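You operate a simulated robot arm through the tools that you are given. There is no shell and no other tool.

Carry out the task below with a simulated robot arm. There is one attempt and no reset: what you move stays moved.

JOB
Move the stop pin from LIDS to CAPS, then lay the desk's cap on the holder's bed.
Fine: clamp the holder before the pin is pulled.

Only the result counts: the job must be done as asked and must still hold three seconds after the hand-in. Knocking over, shifting, dropping, spilling or breaking anything else fails it. A push-on lid holds only when it is set on centred and level and pressed home; a screw cap is set on level and turned clockwise until tight.

ROBOT AND FRAMES
A 7-joint arm with a two-finger parallel gripper, fixed in place. Base frame: the origin is on the floor under the middle of its stand, x ahead of it, y to its left, z up; the work surface is at about z = 0.75. Lengths are in m, angles in degrees, forces in N, time in s.
With the tool pointing down near the work surface it reaches from about 0.3 to 0.68 m from the base axis. Its first joint turns from -66.0 to 66.0 degrees. Payload 1.57 kg.
The tool frame sits at the grasp point between the pads (the TCP): z along the fingers, y along the line on which they close. The tips reach 0.03 m beyond it. Largest opening 0.11 m; finger width 0.024, thickness 0.012; the body of the gripper, 0.048 by 0.112 m, starts 0.078 m behind the TCP.
Orientation is that of the tool frame in the base frame, as [roll, pitch, yaw] about the fixed x, y, z axes, in that order (R = Rz(yaw) Ry(pitch) Rx(roll)). With the fingers straight down and closing along the base's y, the tool's x points along the base's -x, its y along +y and its z along -z.

CONTROLS
- The arm moves only by the tool step_arm. Its argument "increments" is text: rows parted by semicolons, each of 7 numbers parted by spaces: the shift along the tool's x, y, z in units of 100 mm (1.0 is 100 mm), then the turn, a rotation vector about the tool's x, y, z in units of 120 degrees (1.0 is 120 degrees), then the finger opening in mm, from 0 to 110. In form: tx ty tz ax ay az fingers; .... A call has 1 to 20 rows; each row is the pose to reach, as a shift and turn from the pose commanded when the call began, along the tool's axes at that moment. A call with a number of a shift or a turn outside -1 to 1 is refused whole. Each row takes 0.2 s and may step no farther than 0.05 m and 8.6 degrees from the row before; otherwise, or with a gripper value out of range, the whole call is refused. A pose out of reach is approached as far as the arm can. The call stops where the force on the tool passes 40 N (or 10 N more than at its start, if that is more) or the arm is blocked; 0.2 s more then pass. The fingers move at their own pace (about 0.108 m/s each) and stop on an object; they squeeze with about 39 N. The grip force told is the motor's: it shows also when the fingers shut on nothing. Time passes only in rows, and 0.2 s behind the last, so rows that repeat a pose let the fingers close. It gives the time, the measured TCP pose, the force on the tool (base axes), the opening and the grip force at its end, in the units of the frame above (readings bear some noise), with the torque about the TCP (base axes, N m) and any sound that the robot's microphone picked up.
- Cameras (640 x 400 px; columns grow to the right, rows downward): "scene" is fixed at [0.1482, -0.3817, 1.4011]; the picture's right is [0.90, -0.43, 0.00], its down [-0.25, -0.52, -0.81] and it looks along [0.35, 0.74, -0.58] (base axes); focal length 310 px, centre (320, 200). "wrist" rides on the gripper at [0.07, 0.016, -0.141] in the tool frame; the picture's right is [-0.23, 0.97, 0.00], its down [-0.86, -0.20, -0.48] and it looks along [-0.47, -0.11, 0.88] (tool axes); focal length 222 px, centre (320, 200). There is no depth. A picture from a camera that has moved, and an enlarged one, comes with that camera's place and axes in the base frame and with its lens.
- snapshot(camera): a new picture of that camera. No time passes.
- enlarge(camera, box): a new picture of the part [left, top, right, bottom] of that camera's present view, enlarged. No time passes.
- job_done(): hands the job in; it is judged then, once.

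Nothing tells you positions but the pictures and the camera data. Unless the task says otherwise, let go and move clear before handing in.

The tools are called by a JSON object that holds its "method" and its "body". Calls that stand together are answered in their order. step_arm: Moves the arm, as the interface text tells. Its arguments: {"type":"object","properties":{"increments":{"type":"string"}},"required":["increments"]} The other tools are called the same way: snapshot (camera) takes a picture; enlarge (camera, box) takes an enlarged picture of a part of a camera's view; job_done () hands the job in.

At the start:

```text
time: 0.0
tcp_pos: [0.4271, 0.0103, 1.056]
ee_rot: [179.9, -0.1, 180.0]
contact_force: [0.5, -0.3, 0.0]
wrist_torque: [0.03, -0.01, 0.0]
grip_width: 0.1101
finger_force: 0.0
```

scene: 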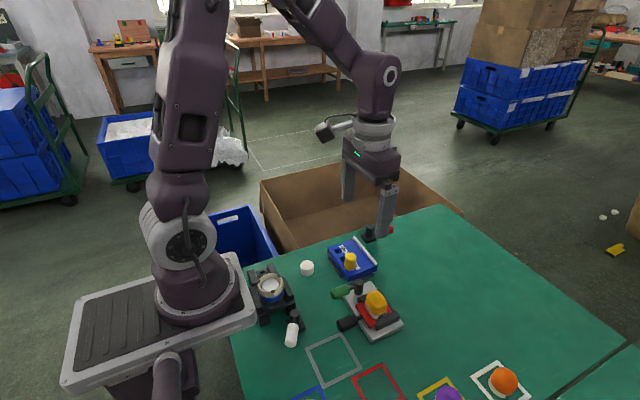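
wrist: 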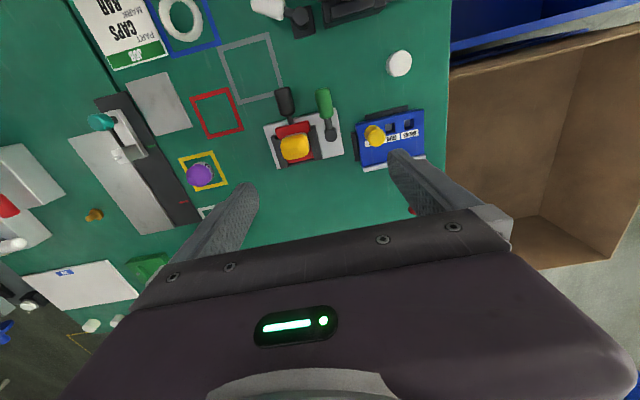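

I see a green work table with a blue block holding a yellow pin, a toggle-clamp-like device with a yellow part, a holder, and various items. I will enlarge views to identify things before moving.

{"method": "enlarge", "body": {"camera": "wrist", "box": [240, 60, 460, 200]}}

{"method": "enlarge", "body": {"camera": "scene", "box": [220, 220, 440, 360]}}

{"method": "enlarge", "body": {"camera": "wrist", "box": [0, 0, 240, 150]}}

{"method": "enlarge", "body": {"camera": "wrist", "box": [0, 130, 240, 350]}}

{"method": "enlarge", "body": {"camera": "wrist", "box": [200, 0, 440, 130]}}

{"method": "enlarge", "body": {"camera": "scene", "box": [380, 300, 640, 400]}}

```text
2.86 times, centred on (350, 130) of wrist
camera zoom: at [0.3559, 0.0279, 1.1966], right [0.23, 0.97, 0.0], down [0.86, -0.2, 0.48], along [0.47, -0.11, -0.88], focal length 635 px, centre (234, 400)
```

zoom: 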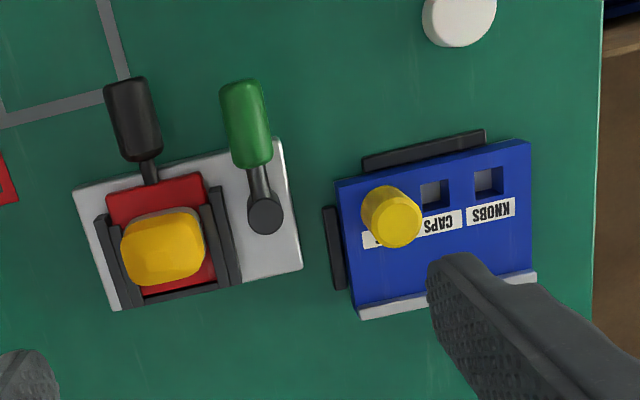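

```text
2.86 times, centred on (330, 290) of scene
camera zoom: at [0.1482, -0.3817, 1.4011], right [0.9, -0.43, 0.0], down [-0.25, -0.52, -0.81], along [0.35, 0.74, -0.58], focal length 886 px, centre (291, -57)
```

zoom: 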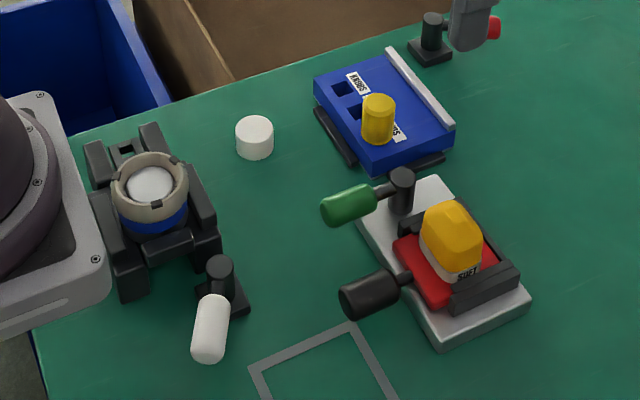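

```text
2.67 times, centred on (120, 75) of wrist
camera zoom: at [0.3559, 0.0279, 1.1966], right [0.23, 0.97, 0.0], down [0.86, -0.2, 0.48], along [0.47, -0.11, -0.88], focal length 592 px, centre (853, 533)
```

zoom: 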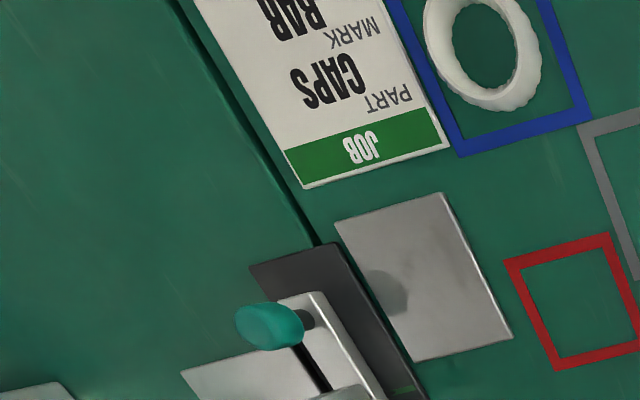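

```text
1.82 times, centred on (120, 240) of wrist
camera zoom: at [0.3559, 0.0279, 1.1966], right [0.23, 0.97, 0.0], down [0.86, -0.2, 0.48], along [0.47, -0.11, -0.88], focal length 404 px, centre (684, 127)
```

zoom: 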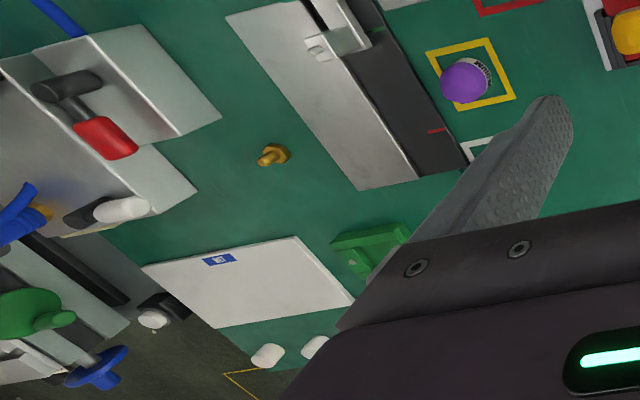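

```text
2.67 times, centred on (320, 65) of wrist
camera zoom: at [0.3559, 0.0279, 1.1966], right [0.23, 0.97, 0.0], down [0.86, -0.2, 0.48], along [0.47, -0.11, -0.88], focal length 592 px, centre (320, 560)
```

zoom: 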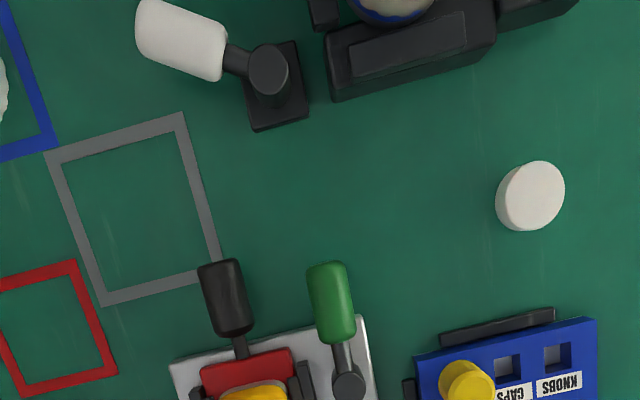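

```text
2.46 times, centred on (510, 350) of scene
camera zoom: at [0.1482, -0.3817, 1.4011], right [0.9, -0.43, 0.0], down [-0.25, -0.52, -0.81], along [0.35, 0.74, -0.58], focal length 763 px, centre (-148, -169)
```

zoom: 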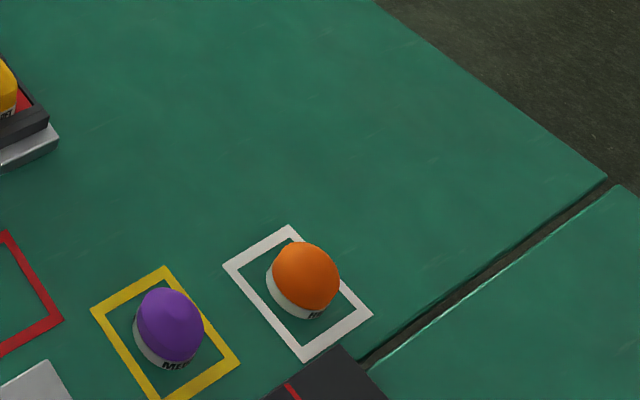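

I see a blue three-hole block (LIDS/CAPS/KNOBS) with a yellow pin, a white cap on the desk, and a few clamp-like fixtures. I will move back at height to look at the rest of the desk before touching anything.

{"method": "step_arm", "body": {"increments": "0.4 0 0 0 0 0 110; 0.8 0 0 0 0 0 110; 1.0 0.3 0 0 0 0 110; 1.0 0.3 0 0 0 0 110"}}

```text
time: 1.0
tcp_pos: [0.3259, 0.042, 1.0534]
ee_rot: [180.0, 0.1, 180.0]
contact_force: [0.0, 0.0, -0.5]
wrist_torque: [-0.02, 0.02, 0.01]
grip_width: 0.1099
finger_force: 0.0
```

The arm has moved back over the near side; I will take pictures from both cameras now.

{"method": "snapshot", "body": {"camera": "wrist"}}

{"method": "snapshot", "body": {"camera": "scene"}}

```text
taken
camera wrist: at [0.2558, 0.058, 1.1942], right [0.23, 0.97, 0.0], down [0.85, -0.2, 0.48], along [0.47, -0.11, -0.88], focal length 222 px, centre (320, 200)
```

wrist: 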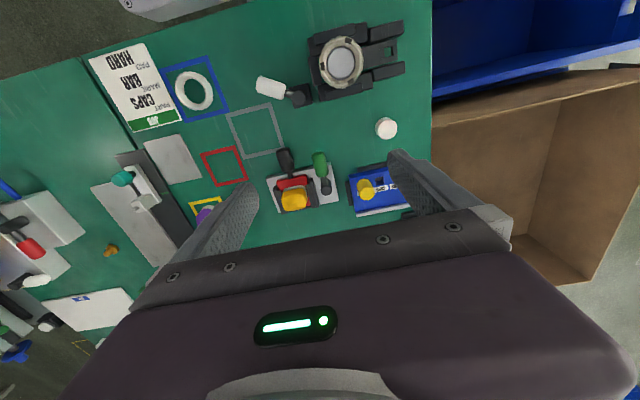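

```text
taken
```

scene: 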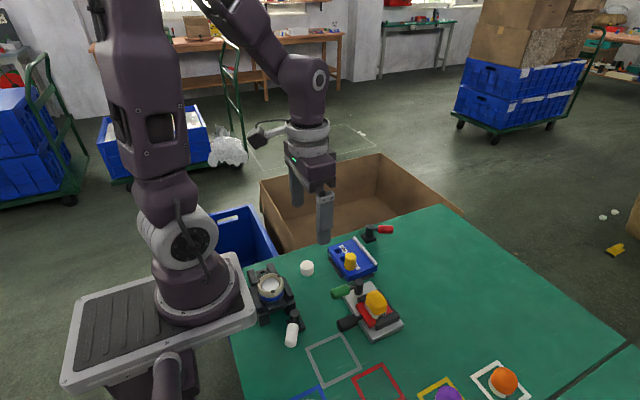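

{"method": "enlarge", "body": {"camera": "wrist", "box": [70, 30, 270, 150]}}

{"method": "enlarge", "body": {"camera": "wrist", "box": [250, 10, 420, 120]}}

{"method": "enlarge", "body": {"camera": "wrist", "box": [250, 110, 430, 230]}}

{"method": "enlarge", "body": {"camera": "scene", "box": [230, 250, 330, 360]}}

{"method": "enlarge", "body": {"camera": "scene", "box": [290, 210, 420, 290]}}

{"method": "enlarge", "body": {"camera": "scene", "box": [320, 270, 420, 350]}}

```text
3.20 times, centred on (170, 90) of wrist
camera zoom: at [0.2558, 0.058, 1.1942], right [0.23, 0.97, 0.0], down [0.85, -0.2, 0.48], along [0.47, -0.11, -0.88], focal length 711 px, centre (800, 552)
```

zoom: 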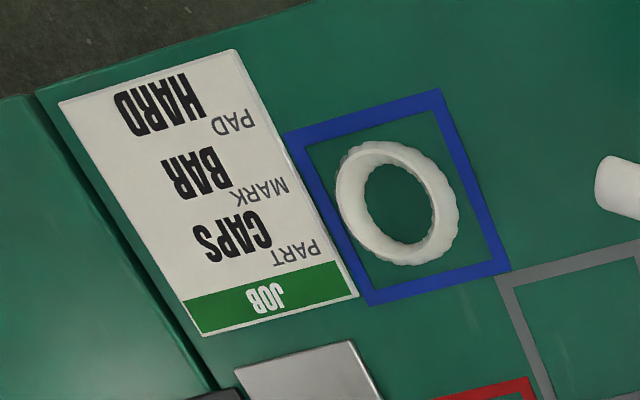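

```text
3.64 times, centred on (335, 65) of wrist
camera zoom: at [0.2558, 0.058, 1.1942], right [0.23, 0.97, 0.0], down [0.85, -0.2, 0.48], along [0.47, -0.11, -0.88], focal length 808 px, centre (266, 691)
```

zoom: 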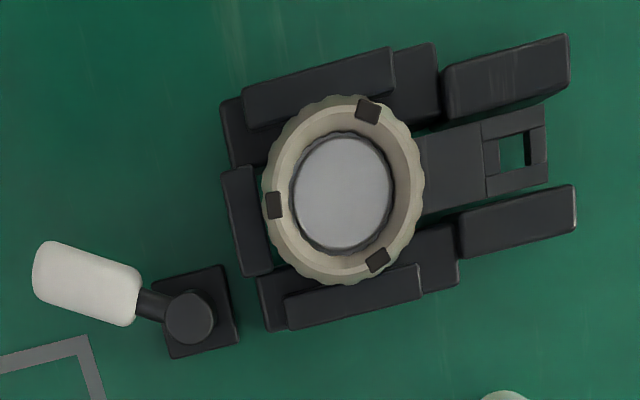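

```text
3.33 times, centred on (340, 170) of wrist
camera zoom: at [0.2558, 0.058, 1.1942], right [0.23, 0.97, 0.0], down [0.85, -0.2, 0.48], along [0.47, -0.11, -0.88], focal length 740 px, centre (253, 300)
```

zoom: 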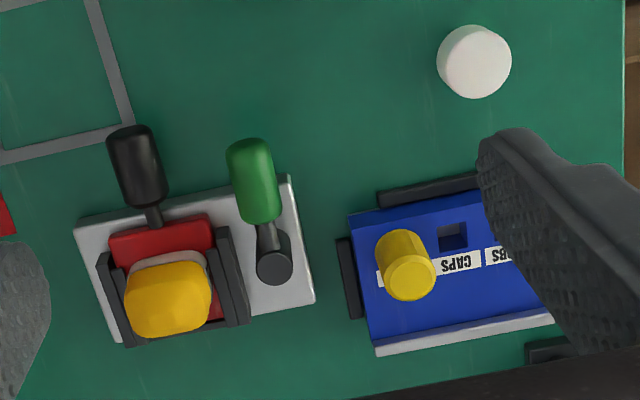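

```text
3.64 times, centred on (280, 305) of scene
camera zoom: at [0.1482, -0.3817, 1.4011], right [0.9, -0.43, 0.0], down [-0.25, -0.52, -0.81], along [0.35, 0.74, -0.58], focal length 1128 px, centre (466, -182)
```

zoom: 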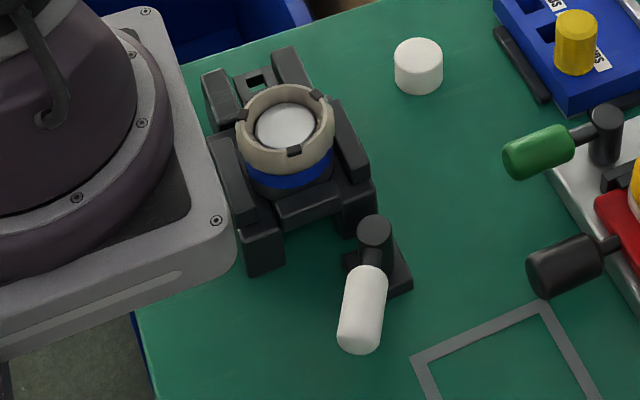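

```text
4.92 times, centred on (355, 250) of scene
camera zoom: at [0.1482, -0.3817, 1.4011], right [0.9, -0.43, 0.0], down [-0.25, -0.52, -0.81], along [0.35, 0.74, -0.58], focal length 1526 px, centre (148, -46)
```

zoom: 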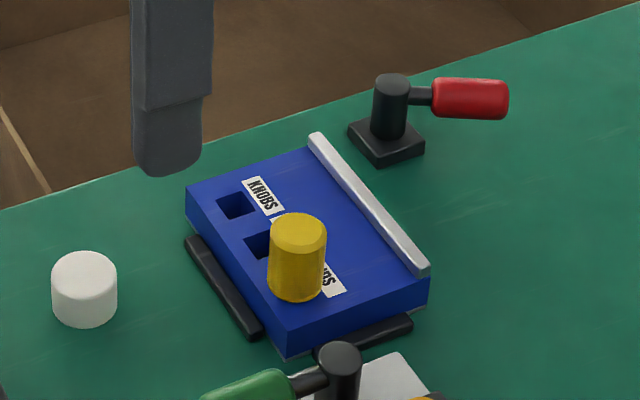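

```text
5.00 times, centred on (370, 310) of scene
camera zoom: at [0.1482, -0.3817, 1.4011], right [0.9, -0.43, 0.0], down [-0.25, -0.52, -0.81], along [0.35, 0.74, -0.58], focal length 1550 px, centre (70, -350)
```

zoom: 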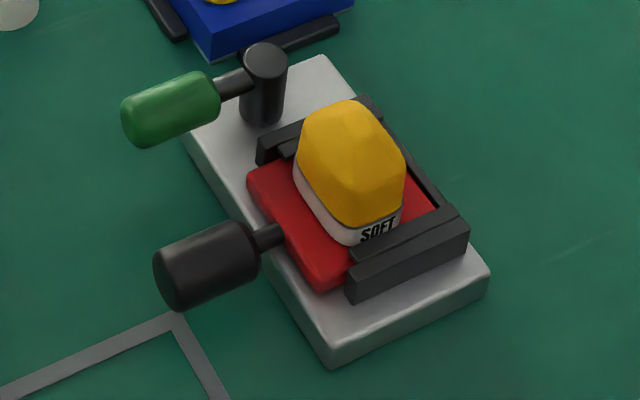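

The card reads PART CAPS, MARK BAR, PAD HARD; there is a black fixture with a ring and round bed near the base, a red lever near the blue block. I'll look across to the right side of the desk before deciding which fixture is the holder.

{"method": "step_arm", "body": {"increments": "-0.3 -0.4 0 0 0 0 110; -0.6 -0.8 0 0 0 0 110; -0.9 -1.0 0 0 0 0 110; -0.9 -1.0 0 0 0 0 110"}}

{"method": "step_arm", "body": {"increments": "0 -0.4 0 0 0 0 110; 0 -0.8 0 0 0 0 110; 0 -1.0 0 0 0 0 110; 0 -1.0 0 0 0 0 110"}}

{"method": "snapshot", "body": {"camera": "wrist"}}

{"method": "snapshot", "body": {"camera": "scene"}}

```text
time: 2.0
tcp_pos: [0.4165, -0.0589, 1.0539]
ee_rot: [-180.0, 0.1, 180.0]
contact_force: [-0.5, 0.7, -0.9]
wrist_torque: [0.01, 0.0, -0.04]
grip_width: 0.1099
finger_force: 0.0
```

```text
time: 3.0
tcp_pos: [0.415, -0.1601, 1.0543]
ee_rot: [-180.0, -0.1, -180.0]
contact_force: [0.0, 0.0, 0.1]
wrist_torque: [-0.02, -0.04, -0.03]
grip_width: 0.11
finger_force: 0.0
```

```text
taken
camera wrist: at [0.3446, -0.1432, 1.1946], right [0.23, 0.97, 0.0], down [0.86, -0.2, 0.48], along [0.47, -0.11, -0.88], focal length 222 px, centre (320, 200)
```

wrist: 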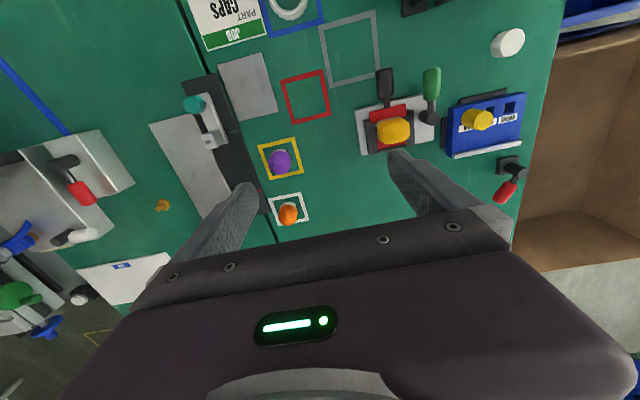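

```text
taken
```

scene: 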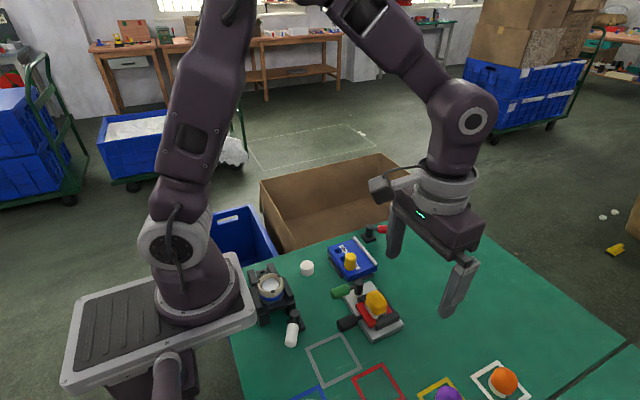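

{"method": "enlarge", "body": {"camera": "wrist", "box": [340, 50, 540, 220]}}

{"method": "enlarge", "body": {"camera": "wrist", "box": [0, 120, 180, 350]}}

{"method": "enlarge", "body": {"camera": "wrist", "box": [150, 40, 340, 240]}}

```text
2.35 times, centred on (440, 135) of wrist
camera zoom: at [0.3446, -0.1432, 1.1946], right [0.23, 0.97, 0.0], down [0.86, -0.2, 0.48], along [0.47, -0.11, -0.88], focal length 523 px, centre (38, 353)
```

zoom: 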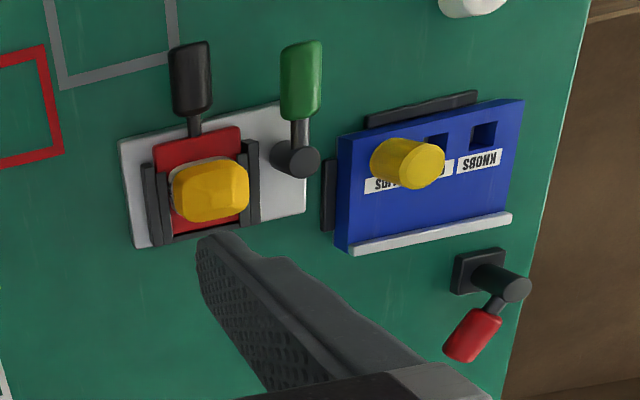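

```text
1.74 times, centred on (90, 235) of wrist
camera zoom: at [0.3446, -0.1432, 1.1946], right [0.23, 0.97, 0.0], down [0.86, -0.2, 0.48], along [0.47, -0.11, -0.88], focal length 386 px, centre (720, 139)
```

zoom: 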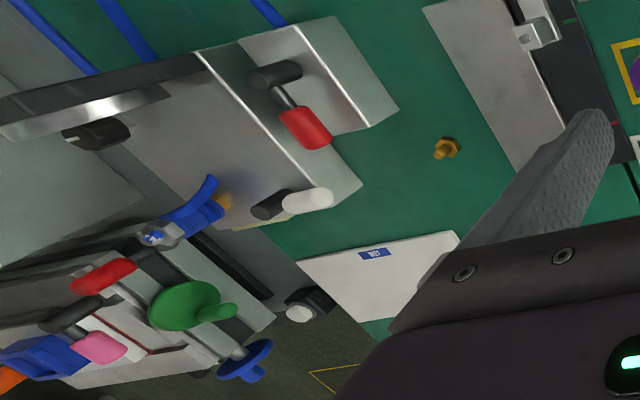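

```text
2.00 times, centred on (245, 140) of wrist
camera zoom: at [0.3446, -0.1432, 1.1946], right [0.23, 0.97, 0.0], down [0.86, -0.2, 0.48], along [0.47, -0.11, -0.88], focal length 444 px, centre (470, 320)
```

zoom: 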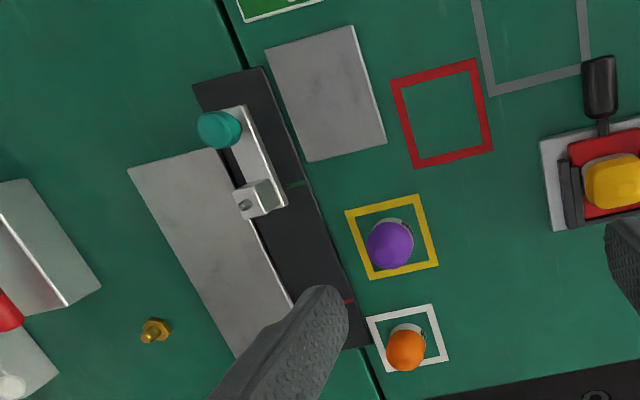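

The right side carries other devices (slider with teal knob, pads, another desk), so I take the black fixture with the ring and round bed near the base to be the holder, with the white-handled lever beside it. I'll go back for a closer look at it and the lever.

{"method": "step_arm", "body": {"increments": "0.1 0.4 0 0 0 0 110; 0.2 0.8 0 0 0 0 110; 0.3 1.0 0 0 0 0 110; 0.3 1.0 0 0 0 0 110"}}

{"method": "step_arm", "body": {"increments": "0.1 0.4 0.1 0 0 0 110; 0.2 0.8 0.3 0 0 0 110; 0.3 1.0 0.6 0 0 0 110; 0.3 1.0 0.9 0 0 0 110; 0.3 1.0 0.9 0 0 0 110"}}

{"method": "snapshot", "body": {"camera": "wrist"}}

{"method": "enlarge", "body": {"camera": "wrist", "box": [200, 0, 440, 130]}}

```text
time: 4.0
tcp_pos: [0.3887, -0.0574, 1.0531]
ee_rot: [180.0, 0.2, 180.0]
contact_force: [-0.6, 0.6, 0.5]
wrist_torque: [0.0, 0.03, -0.02]
grip_width: 0.1101
finger_force: 0.1
```

```text
time: 5.2
tcp_pos: [0.3566, 0.0409, 0.9653]
ee_rot: [-180.0, -0.1, -180.0]
contact_force: [0.3, 0.3, 0.3]
wrist_torque: [0.01, 0.0, -0.02]
grip_width: 0.1098
finger_force: 0.1
```

```text
taken
camera wrist: at [0.2865, 0.0575, 1.1062], right [0.23, 0.97, 0.0], down [0.86, -0.2, 0.48], along [0.47, -0.11, -0.88], focal length 222 px, centre (320, 200)
```

wrist: 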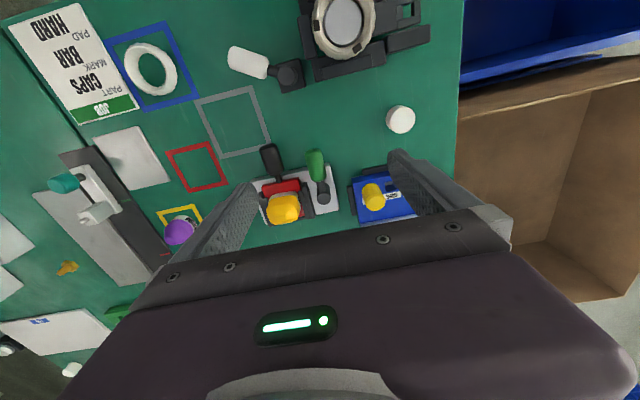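

```text
2.67 times, centred on (320, 65) of wrist
camera zoom: at [0.2865, 0.0575, 1.1062], right [0.23, 0.97, 0.0], down [0.86, -0.2, 0.48], along [0.47, -0.11, -0.88], focal length 592 px, centre (320, 560)
```

zoom: 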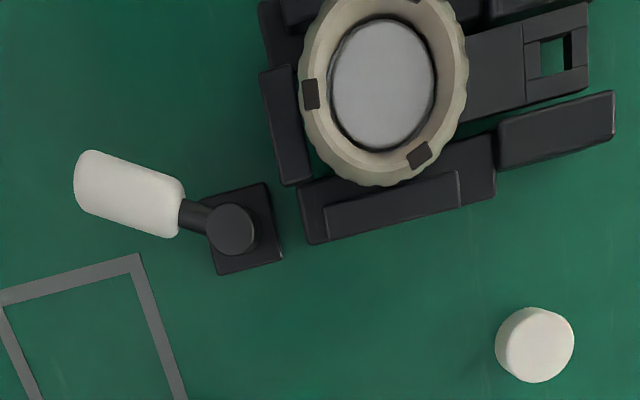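

The holder is at roughly (0.25, 0.09), very close to the base; the white lever post is at about (0.28, 0.02). I'll tilt the hand toward the base to look at the holder from above and the far side.

{"method": "step_arm", "body": {"increments": "-0.1 0 -0.1 0 0.07 0 110; -0.2 0 -0.1 0 0.14 0 110; -0.3 0 -0.1 0 0.21 0 110; -0.3 0 -0.1 0 0.28 0 110; -0.3 0 -0.1 0 0.33 0 110; -0.3 0 -0.1 0 0.33 0 110"}}

{"method": "snapshot", "body": {"camera": "wrist"}}

{"method": "enlarge", "body": {"camera": "wrist", "box": [180, 0, 480, 180]}}

```text
time: 6.6
tcp_pos: [0.3856, 0.0407, 0.9751]
ee_rot: [179.9, -39.7, -180.0]
contact_force: [-0.3, 0.5, 0.2]
wrist_torque: [0.02, 0.0, 0.01]
grip_width: 0.1103
finger_force: 0.1
```

```text
taken
camera wrist: at [0.4218, 0.058, 1.1275], right [0.17, 0.97, -0.14], down [0.96, -0.2, -0.18], along [-0.2, -0.11, -0.97], focal length 222 px, centre (320, 200)
```

wrist: 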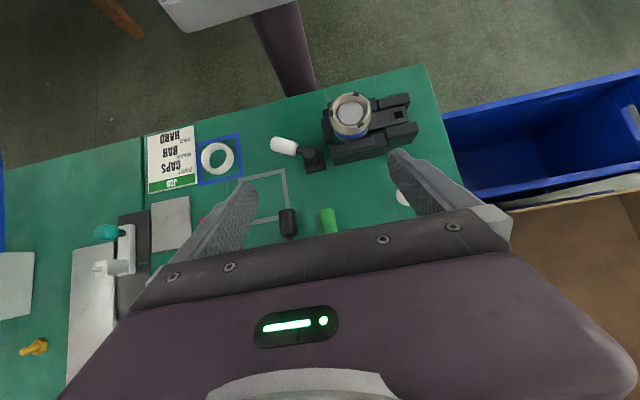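

```text
2.13 times, centred on (330, 90) of wrist
camera zoom: at [0.4218, 0.058, 1.1275], right [0.17, 0.97, -0.14], down [0.96, -0.2, -0.18], along [-0.2, -0.11, -0.97], focal length 474 px, centre (299, 435)
```

zoom: 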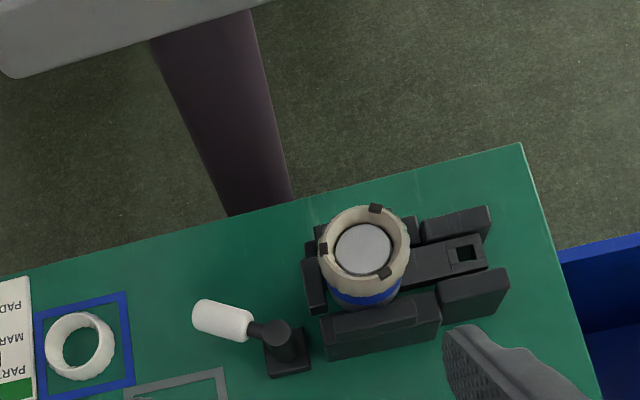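

The holder-like chuck has its bed at about (0.246, 0.090, 0.836), while the blue block also sits in corner fences with its own red lever, so I need to determine which one is "the holder". I'll untilt and look closely at the blue block and the red lever.

{"method": "step_arm", "body": {"increments": "0 0 0 0 -0.07 0 110; 0 0 0 0 -0.14 0 110; 0 0 0 0 -0.21 0 110; 0 0.2 0 0 -0.28 0 110; 0 0.4 0 0 -0.33 0 110; 0 0.6 0 0 -0.33 0 110; 0 0.6 0 0 -0.33 0 110"}}

{"method": "snapshot", "body": {"camera": "wrist"}}

{"method": "enlarge", "body": {"camera": "wrist", "box": [200, 100, 440, 250]}}

{"method": "enlarge", "body": {"camera": "scene", "box": [320, 210, 410, 290]}}

{"method": "enlarge", "body": {"camera": "scene", "box": [240, 255, 310, 305]}}

```text
time: 8.2
tcp_pos: [0.3869, 0.1008, 0.9757]
ee_rot: [-179.9, -0.1, 180.0]
contact_force: [0.4, -0.2, -0.9]
wrist_torque: [0.01, 0.04, 0.02]
grip_width: 0.1099
finger_force: 0.0
```

```text
taken
camera wrist: at [0.316, 0.1179, 1.1164], right [0.23, 0.97, 0.0], down [0.85, -0.2, 0.48], along [0.47, -0.11, -0.88], focal length 222 px, centre (320, 200)
```

wrist: 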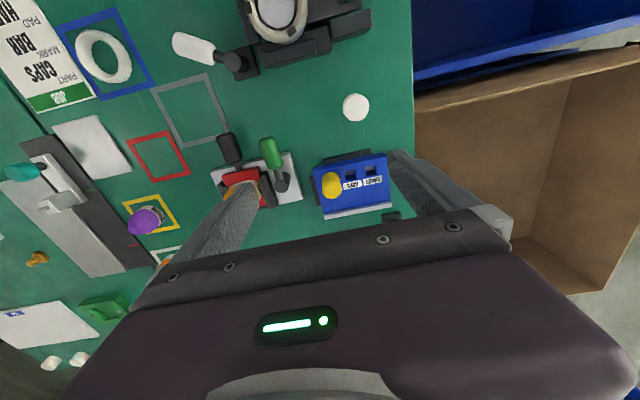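

```text
2.67 times, centred on (320, 175) of wrist
camera zoom: at [0.316, 0.1179, 1.1164], right [0.23, 0.97, 0.0], down [0.85, -0.2, 0.48], along [0.47, -0.11, -0.88], focal length 592 px, centre (320, 267)
```

zoom: 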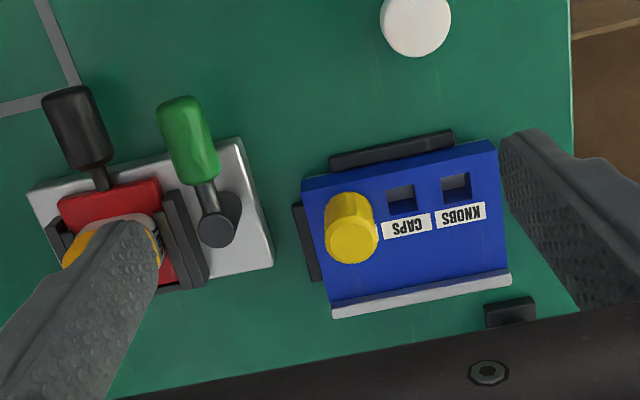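

```text
5.00 times, centred on (365, 250) of scene
camera zoom: at [0.1482, -0.3817, 1.4011], right [0.9, -0.43, 0.0], down [-0.25, -0.52, -0.81], along [0.35, 0.74, -0.58], focal length 1550 px, centre (95, -50)
```

zoom: 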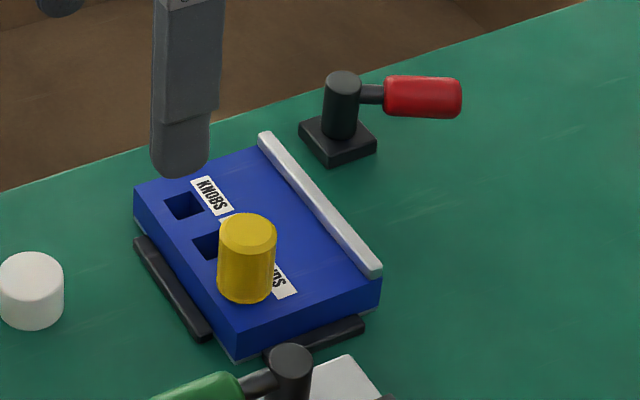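

```text
8.00 times, centred on (275, 280) of scene
camera zoom: at [0.1482, -0.3817, 1.4011], right [0.9, -0.43, 0.0], down [-0.25, -0.52, -0.81], along [0.35, 0.74, -0.58], focal length 2480 px, centre (680, -440)
```

zoom: 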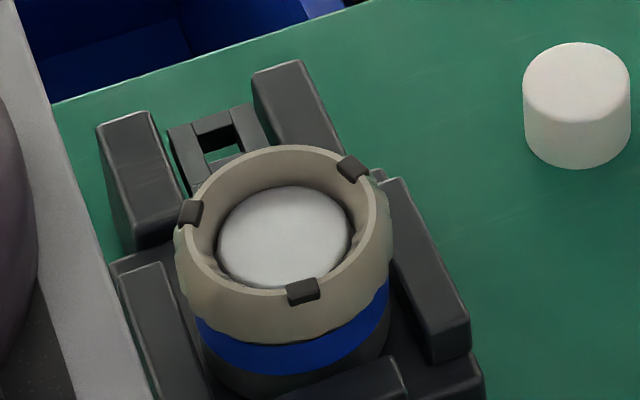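

The blue block is loose between two corner fences, carries the LIDS/CAPS/KNOBS stop-pin holes, a flat bed and a silver ledge, and has the red swing lever beside it (post about (0.58, 0.19), handle toward (0.64, 0.155)); I take it as the holder. I'll look at the red lever closely before touching it.

{"method": "step_arm", "body": {"increments": "-0.4 0.2 0.1 0 0 0 110; -0.8 0.4 0.2 0 0 0 110; -1.0 0.5 0.25 0 0 0 110; -1.0 0.5 0.25 0 0 0 110"}}

{"method": "snapshot", "body": {"camera": "wrist"}}

{"method": "enlarge", "body": {"camera": "wrist", "box": [220, 90, 440, 230]}}

```text
time: 9.2
tcp_pos: [0.488, 0.1498, 0.9499]
ee_rot: [-180.0, 0.0, -180.0]
contact_force: [1.0, 0.3, -0.2]
wrist_torque: [0.01, -0.03, 0.02]
grip_width: 0.1101
finger_force: 0.0
```

```text
taken
camera wrist: at [0.4167, 0.168, 1.0912], right [0.23, 0.97, 0.0], down [0.86, -0.2, 0.48], along [0.47, -0.11, -0.88], focal length 222 px, centre (320, 200)
```

wrist: 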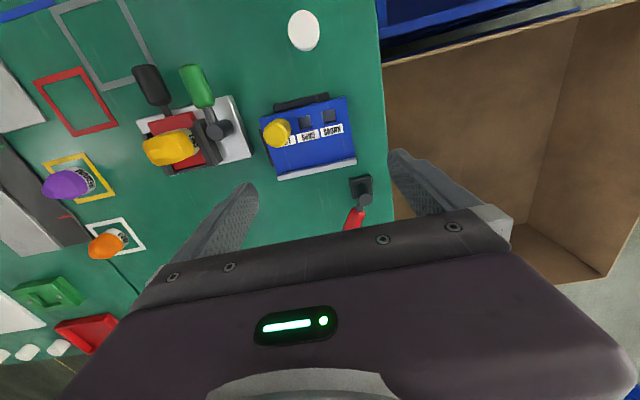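

```text
2.86 times, centred on (330, 160) of wrist
camera zoom: at [0.4167, 0.168, 1.0912], right [0.23, 0.97, 0.0], down [0.86, -0.2, 0.48], along [0.47, -0.11, -0.88], focal length 635 px, centre (291, 314)
```

zoom: 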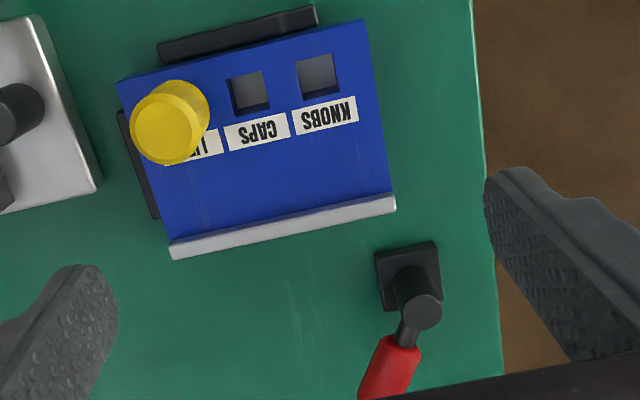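

Red lever's post is at about (0.586, 0.198), top z 0.80, handle pointing about -31° with its end near (0.645, 0.163); the pin is in LIDS at about (0.461, 0.101). I'll move above the red handle with the fingers set to straddle it.

{"method": "step_arm", "body": {"increments": "-0.4 0.1 0.1 0 0 0 80; -0.8 0.2 0.2 0 0 0 60; -1.0 0.27 0.3 0 0 0 60; -1.0 0.27 0.3 0 0 0 60"}}

{"method": "step_arm", "body": {"increments": "-0.32 0 0 0 0 0 60; -0.32 0 0.2 0 0 0 60; -0.32 0 0.2 0 0 0 60"}}

{"method": "snapshot", "body": {"camera": "wrist"}}

{"method": "enlarge", "body": {"camera": "scene", "box": [320, 180, 440, 280]}}

```text
time: 10.2
tcp_pos: [0.588, 0.179, 0.9197]
ee_rot: [-180.0, 0.0, -180.0]
contact_force: [-0.4, -0.2, 0.1]
wrist_torque: [-0.02, 0.0, 0.01]
grip_width: 0.0599
finger_force: 0.1
```

```text
time: 11.0
tcp_pos: [0.6188, 0.1779, 0.9015]
ee_rot: [180.0, 0.0, 180.0]
contact_force: [0.1, 1.0, -0.2]
wrist_torque: [0.0, -0.04, -0.01]
grip_width: 0.06
finger_force: 0.0
```

```text
taken
camera wrist: at [0.5485, 0.1942, 1.0416], right [0.23, 0.97, 0.0], down [0.86, -0.2, 0.48], along [0.47, -0.11, -0.88], focal length 222 px, centre (320, 200)
```

wrist: 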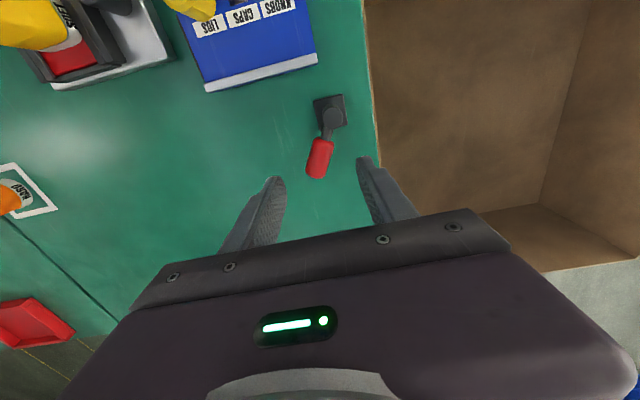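

```text
4.00 times, centred on (380, 230) of scene
camera zoom: at [0.1482, -0.3817, 1.4011], right [0.9, -0.43, 0.0], down [-0.25, -0.52, -0.81], along [0.35, 0.74, -0.58], focal length 1240 px, centre (80, 80)
```

zoom: 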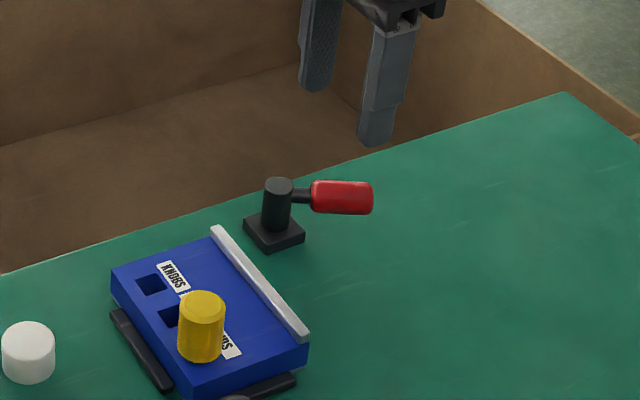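

The fingers are above and either side of the red handle. I'll go straight down to straddle it.

{"method": "step_arm", "body": {"increments": "0 0 0.35 0 0 0 60; 0 0 0.65 0 0 0 60; 0 0 0.85 0 0 0 60; 0 0 0.95 0 0 0 60; 0 0 0.95 0 0 0 60"}}

{"method": "snapshot", "body": {"camera": "wrist"}}

{"method": "enlarge", "body": {"camera": "scene", "box": [320, 180, 440, 280]}}

```text
time: 12.2
tcp_pos: [0.6183, 0.1761, 0.8065]
ee_rot: [180.0, 0.0, 180.0]
contact_force: [-0.3, -0.2, -0.7]
wrist_torque: [0.0, -0.02, 0.01]
grip_width: 0.0599
finger_force: 0.1
```

```text
taken
camera wrist: at [0.5485, 0.194, 0.9468], right [0.23, 0.97, 0.0], down [0.86, -0.2, 0.48], along [0.47, -0.11, -0.88], focal length 222 px, centre (320, 200)
```

wrist: 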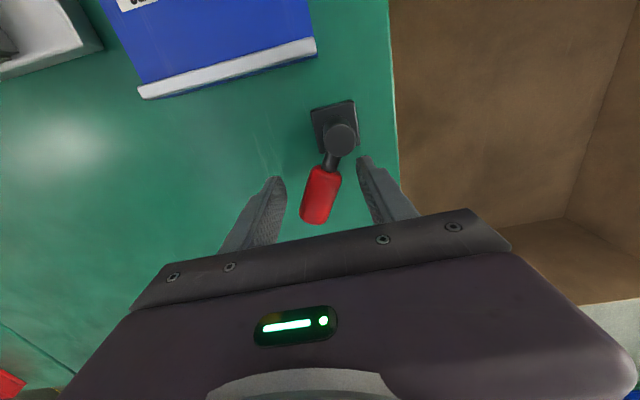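

```text
4.00 times, centred on (380, 230) of scene
camera zoom: at [0.1482, -0.3817, 1.4011], right [0.9, -0.43, 0.0], down [-0.25, -0.52, -0.81], along [0.35, 0.74, -0.58], focal length 1240 px, centre (80, 80)
```

zoom: 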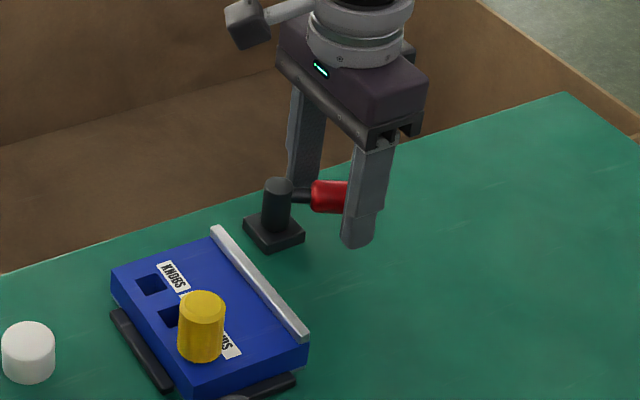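

The fingers straddle the red handle with clearance. I'll try swinging it clockwise (seen from above) along the arc and watch the force.

{"method": "step_arm", "body": {"increments": "0.032 -0.043 0 0 0 0.0667 60; 0.07 -0.081 0 0 0 0.133 60; 0.113 -0.113 0 0 0 0.2 60; 0.16 -0.139 0 0 0 0.267 60"}}

{"method": "snapshot", "body": {"camera": "wrist"}}

{"method": "enlarge", "body": {"camera": "scene", "box": [320, 180, 440, 280]}}

```text
time: 13.2
tcp_pos: [0.6023, 0.1651, 0.8057]
ee_rot: [179.9, 0.0, 148.0]
contact_force: [1.2, 4.7, 0.5]
wrist_torque: [0.06, -0.01, 0.11]
grip_width: 0.0639
finger_force: 1.9
```

```text
taken
camera wrist: at [0.5514, 0.2167, 0.9469], right [0.71, 0.7, 0.0], down [0.62, -0.62, 0.48], along [0.34, -0.34, -0.88], focal length 222 px, centre (320, 200)
```

wrist: 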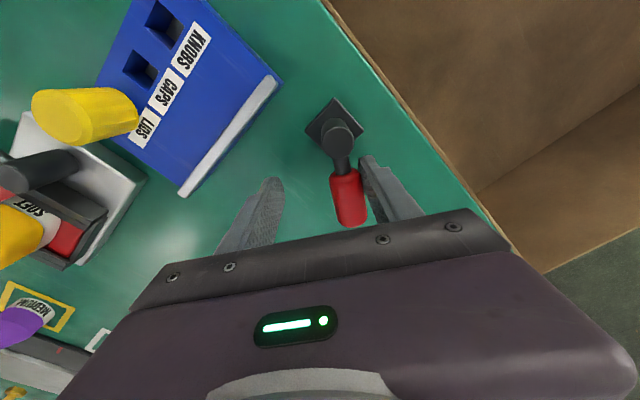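

```text
4.00 times, centred on (380, 230) of scene
camera zoom: at [0.1482, -0.3816, 1.4011], right [0.9, -0.43, 0.0], down [-0.25, -0.52, -0.81], along [0.35, 0.74, -0.58], focal length 1240 px, centre (80, 80)
```

zoom: 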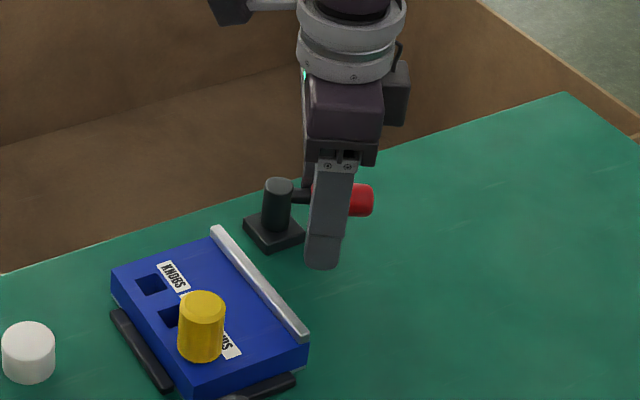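

The handle hasn't moved yet; contact has only just begun (about 5 N). I'll push a bit more clockwise and watch whether it moves or blocks.

{"method": "step_arm", "body": {"increments": "0.032 -0.043 0 0 0 0.0667 60; 0.07 -0.081 0 0 0 0.133 60"}}

{"method": "enlarge", "body": {"camera": "scene", "box": [320, 180, 440, 280]}}

{"method": "snapshot", "body": {"camera": "wrist"}}

```text
time: 13.8
tcp_pos: [0.5928, 0.1613, 0.8048]
ee_rot: [179.9, 0.0, 131.8]
contact_force: [4.2, 3.4, 1.1]
wrist_torque: [0.0, -0.15, -0.02]
grip_width: 0.0647
finger_force: 3.3
```

```text
4.00 times, centred on (380, 230) of scene
camera zoom: at [0.1483, -0.3817, 1.4011], right [0.9, -0.43, 0.0], down [-0.25, -0.52, -0.81], along [0.35, 0.74, -0.58], focal length 1240 px, centre (80, 80)
```

zoom: 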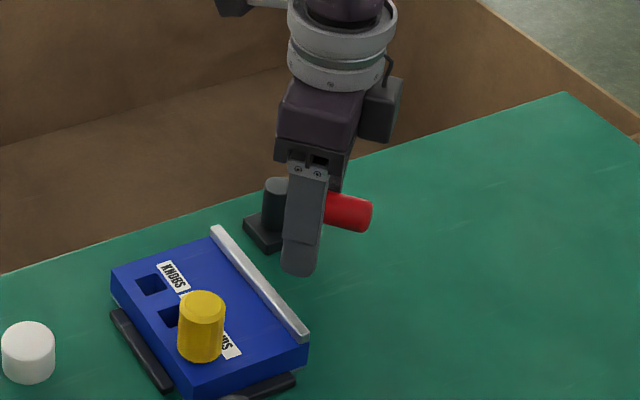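

```text
taken
camera wrist: at [0.5577, 0.2248, 0.9461], right [0.88, 0.48, 0.0], down [0.42, -0.77, 0.48], along [0.23, -0.42, -0.88], focal length 222 px, centre (320, 200)
```

wrist: 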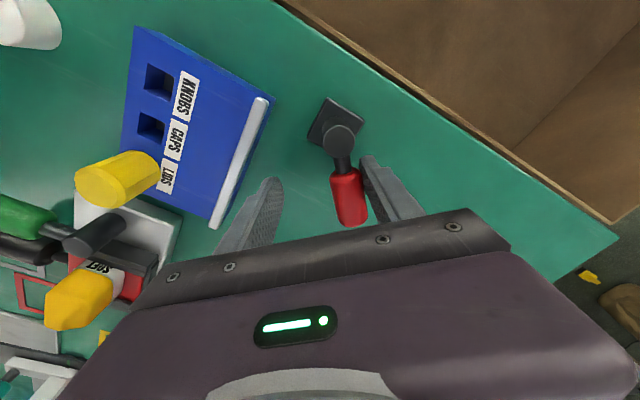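

The handle is turning clockwise with only ~5 N of push, so this is the free direction. I'll narrow the fingers and keep following the arc.

{"method": "step_arm", "body": {"increments": "-0.073 0.048 0 0 0 0.0667 40; -0.05 -0.004 0 0 0 0.133 40; -0.02 -0.053 0 0 0 0.2 40; 0.017 -0.096 0 0 0 0.267 40; 0.06 -0.134 0 0 0 0.333 40"}}

{"method": "snapshot", "body": {"camera": "wrist"}}

{"method": "enlarge", "body": {"camera": "scene", "box": [320, 180, 440, 280]}}

```text
time: 15.0
tcp_pos: [0.5779, 0.1571, 0.8068]
ee_rot: [-180.0, 0.1, 91.8]
contact_force: [5.8, 1.3, 1.0]
wrist_torque: [0.0, -0.09, -0.02]
grip_width: 0.0445
finger_force: 3.0
```

```text
taken
camera wrist: at [0.5916, 0.2273, 0.9468], right [0.98, -0.19, 0.0], down [-0.17, -0.86, 0.48], along [-0.09, -0.47, -0.88], focal length 222 px, centre (320, 200)
```

wrist: 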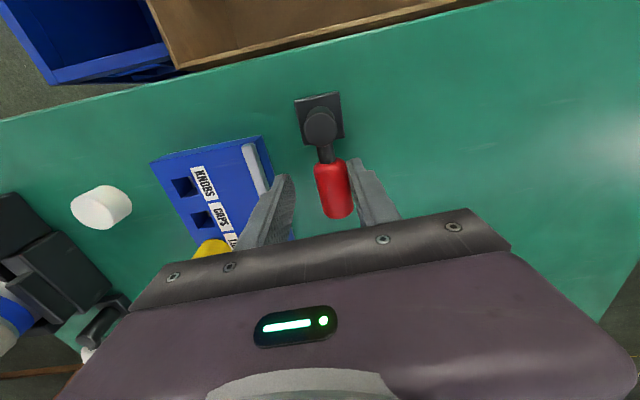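

```text
4.00 times, centred on (380, 230) of scene
camera zoom: at [0.1483, -0.3817, 1.4011], right [0.9, -0.43, 0.0], down [-0.25, -0.52, -0.81], along [0.35, 0.74, -0.58], focal length 1240 px, centre (80, 80)
```

zoom: 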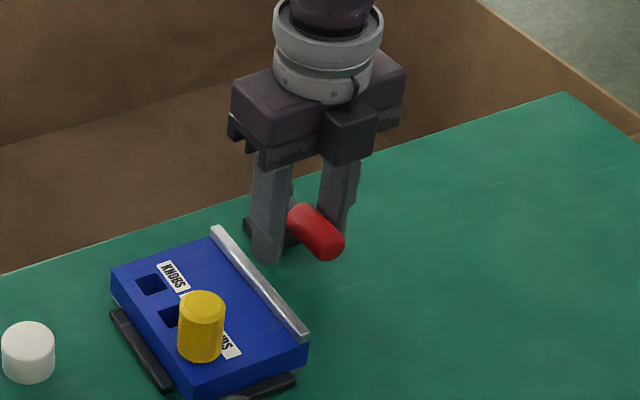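

The handle now points along -y (about -88°), turning freely at ~6 N. I'll continue clockwise, rising slightly so the leading finger clears the silver ledge.

{"method": "step_arm", "body": {"increments": "0.013 -0.055 -0.03 0 0 0.0667 40; 0.037 -0.106 -0.07 0 0 0.133 40; 0.069 -0.155 -0.1 0 0 0.2 40"}}

{"method": "snapshot", "body": {"camera": "wrist"}}

{"method": "enlarge", "body": {"camera": "scene", "box": [320, 180, 440, 280]}}

```text
time: 15.7
tcp_pos: [0.5771, 0.1585, 0.8162]
ee_rot: [178.5, -0.4, 76.2]
contact_force: [14.4, 0.5, 0.8]
wrist_torque: [-0.04, -0.34, 0.26]
grip_width: 0.0525
finger_force: 6.9
stopped in row 3: the force on the tool passed its limit at 52 N (the readings are from after the stop); the commanded pose is now the measured one
```

```text
taken
camera wrist: at [0.6043, 0.2223, 0.9574], right [0.89, -0.45, 0.02], down [-0.41, -0.78, 0.47], along [-0.19, -0.43, -0.88], focal length 222 px, centre (320, 200)
```

wrist: 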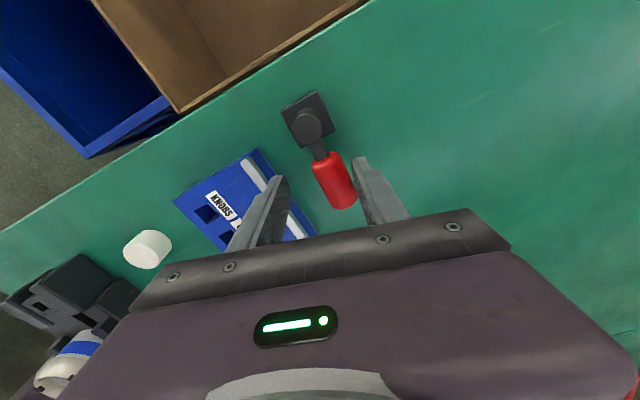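

```text
4.00 times, centred on (380, 230) of scene
camera zoom: at [0.1485, -0.3817, 1.4011], right [0.9, -0.43, 0.0], down [-0.25, -0.52, -0.81], along [0.35, 0.74, -0.58], focal length 1240 px, centre (80, 80)
```

zoom: 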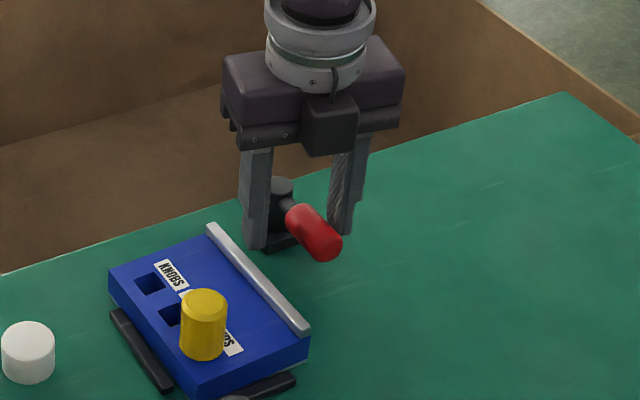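

The lever resists strongly now (52 N stop) near -88°, and I want to be sure the block itself has not been nudged by a finger. I'll take the same crops as before to compare.

{"method": "enlarge", "body": {"camera": "scene", "box": [320, 210, 410, 290]}}

{"method": "enlarge", "body": {"camera": "wrist", "box": [160, 80, 420, 250]}}

```text
5.00 times, centred on (365, 250) of scene
camera zoom: at [0.1485, -0.3817, 1.4011], right [0.9, -0.43, 0.0], down [-0.25, -0.52, -0.81], along [0.35, 0.74, -0.58], focal length 1550 px, centre (95, -50)
```

zoom: 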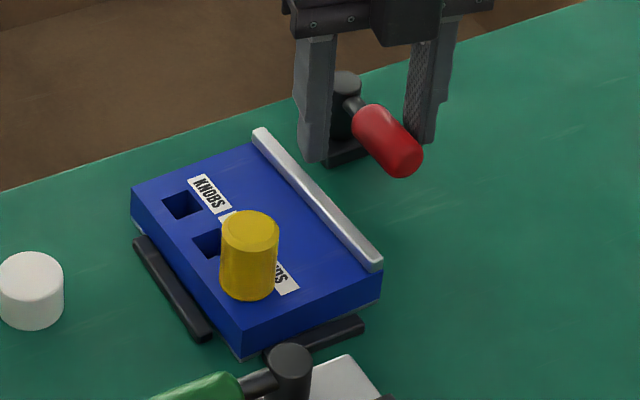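

```text
2.35 times, centred on (290, 165) of wrist
camera zoom: at [0.6043, 0.2223, 0.9574], right [0.89, -0.45, 0.02], down [-0.41, -0.78, 0.47], along [-0.19, -0.43, -0.88], focal length 523 px, centre (391, 282)
```

zoom: 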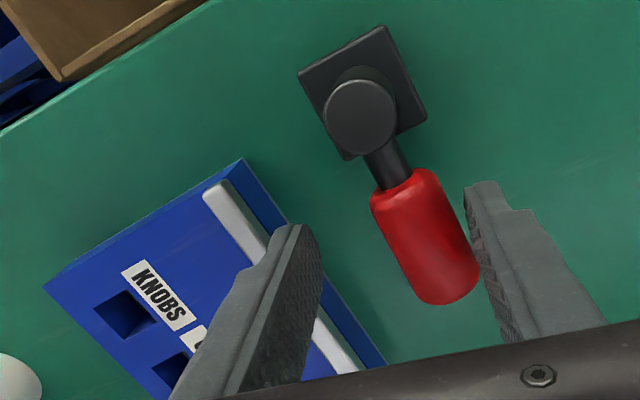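

The handle stopped at about -88°, and the block appears to have moved by a millimetre or two, probably from the leading finger touching the ledge. I'll ease away from the block and lift clear to inspect.

{"method": "step_arm", "body": {"increments": "0 0.06 0 0 0 0 60; 0 0.06 -0.2 0 0 0 60; 0 0.06 -0.6 0 0 0 60; 0 0.06 -1.0 0 0 0 60; 0 0.06 -1.0 0 0 0 60"}}

{"method": "enlarge", "body": {"camera": "scene", "box": [320, 210, 410, 290]}}

{"method": "snapshot", "body": {"camera": "wrist"}}

```text
time: 16.9
tcp_pos: [0.5766, 0.158, 0.9155]
ee_rot: [179.0, -0.2, 76.2]
contact_force: [-0.7, -0.7, -0.4]
wrist_torque: [0.0, -0.01, 0.01]
grip_width: 0.06
finger_force: 0.2
```

```text
5.00 times, centred on (365, 250) of scene
camera zoom: at [0.1482, -0.3817, 1.4011], right [0.9, -0.43, 0.0], down [-0.25, -0.52, -0.81], along [0.35, 0.74, -0.58], focal length 1550 px, centre (95, -50)
```

zoom: 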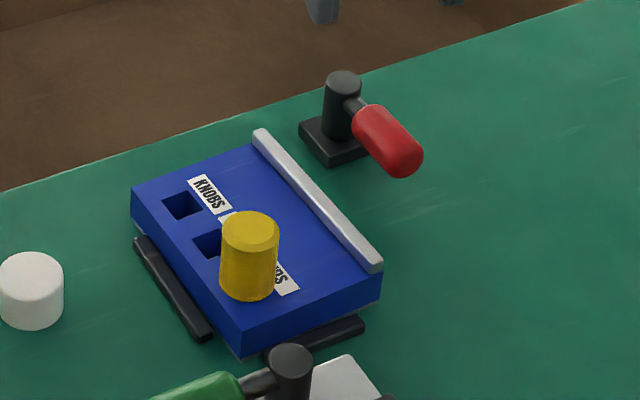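

```text
taken
camera wrist: at [0.6062, 0.2227, 1.0581], right [0.89, -0.45, 0.02], down [-0.41, -0.78, 0.47], along [-0.2, -0.43, -0.88], focal length 222 px, centre (320, 200)
```

wrist: 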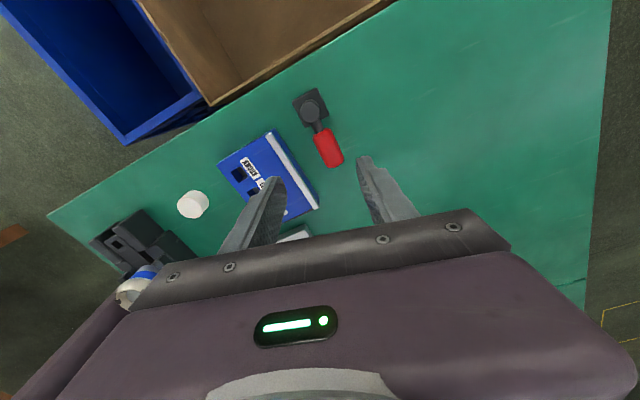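

The block looks rotated about 3° counter-clockwise from a finger touching its ledge; the lever stays at about -88°. I'll return to the earlier viewpoint to compare the block against its fences precisely.

{"method": "step_arm", "body": {"increments": "-0.04 -0.1 -0.3 0 0 -0.067 80; -0.08 -0.3 -0.345 0 0 -0.133 100; -0.14 -0.5 -0.345 0 0 -0.2 110; -0.2 -0.7 -0.345 0 0 -0.267 110; -0.25 -0.8 -0.345 0 0 -0.333 110; -0.292 -0.84 -0.345 0 0 -0.4 110; -0.292 -0.84 -0.345 0 0 -0.467 110; -0.292 -0.84 -0.345 0 0 -0.533 110; -0.292 -0.84 -0.345 0 0 -0.6 110; -0.292 -0.84 -0.345 0 0 -0.667 110; -0.292 -0.84 -0.345 0 0 -0.733 110; -0.292 -0.84 -0.345 0 0 -0.8 110; -0.292 -0.84 -0.345 0 0 -0.865 110; -0.292 -0.84 -0.345 0 0 -0.865 110"}}

{"method": "snapshot", "body": {"camera": "wrist"}}

{"method": "enlarge", "body": {"camera": "wrist", "box": [220, 90, 440, 230]}}

```text
time: 19.9
tcp_pos: [0.4895, 0.1495, 0.9478]
ee_rot: [-180.0, 1.1, 180.0]
contact_force: [-0.1, 0.2, 0.7]
wrist_torque: [0.0, 0.04, 0.01]
grip_width: 0.1099
finger_force: 0.0
```

```text
taken
camera wrist: at [0.4154, 0.1658, 1.087], right [0.23, 0.97, 0.0], down [0.85, -0.2, 0.49], along [0.48, -0.11, -0.87], focal length 222 px, centre (320, 200)
```

wrist: 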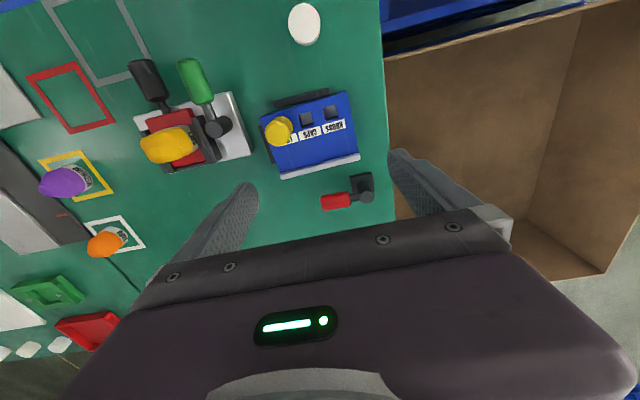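

```text
2.86 times, centred on (330, 160) of wrist
camera zoom: at [0.4154, 0.1658, 1.087], right [0.23, 0.97, 0.0], down [0.85, -0.2, 0.49], along [0.48, -0.11, -0.87], focal length 635 px, centre (291, 314)
```

zoom: 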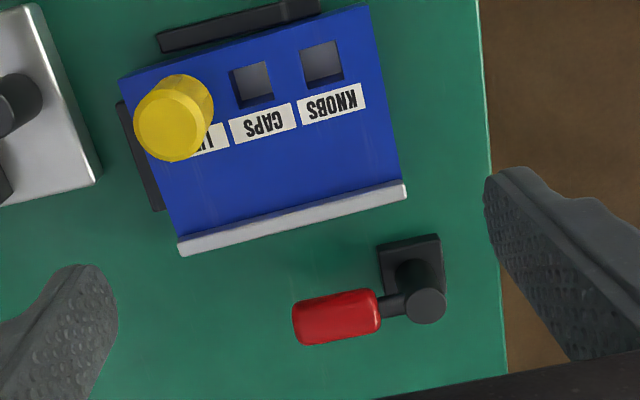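

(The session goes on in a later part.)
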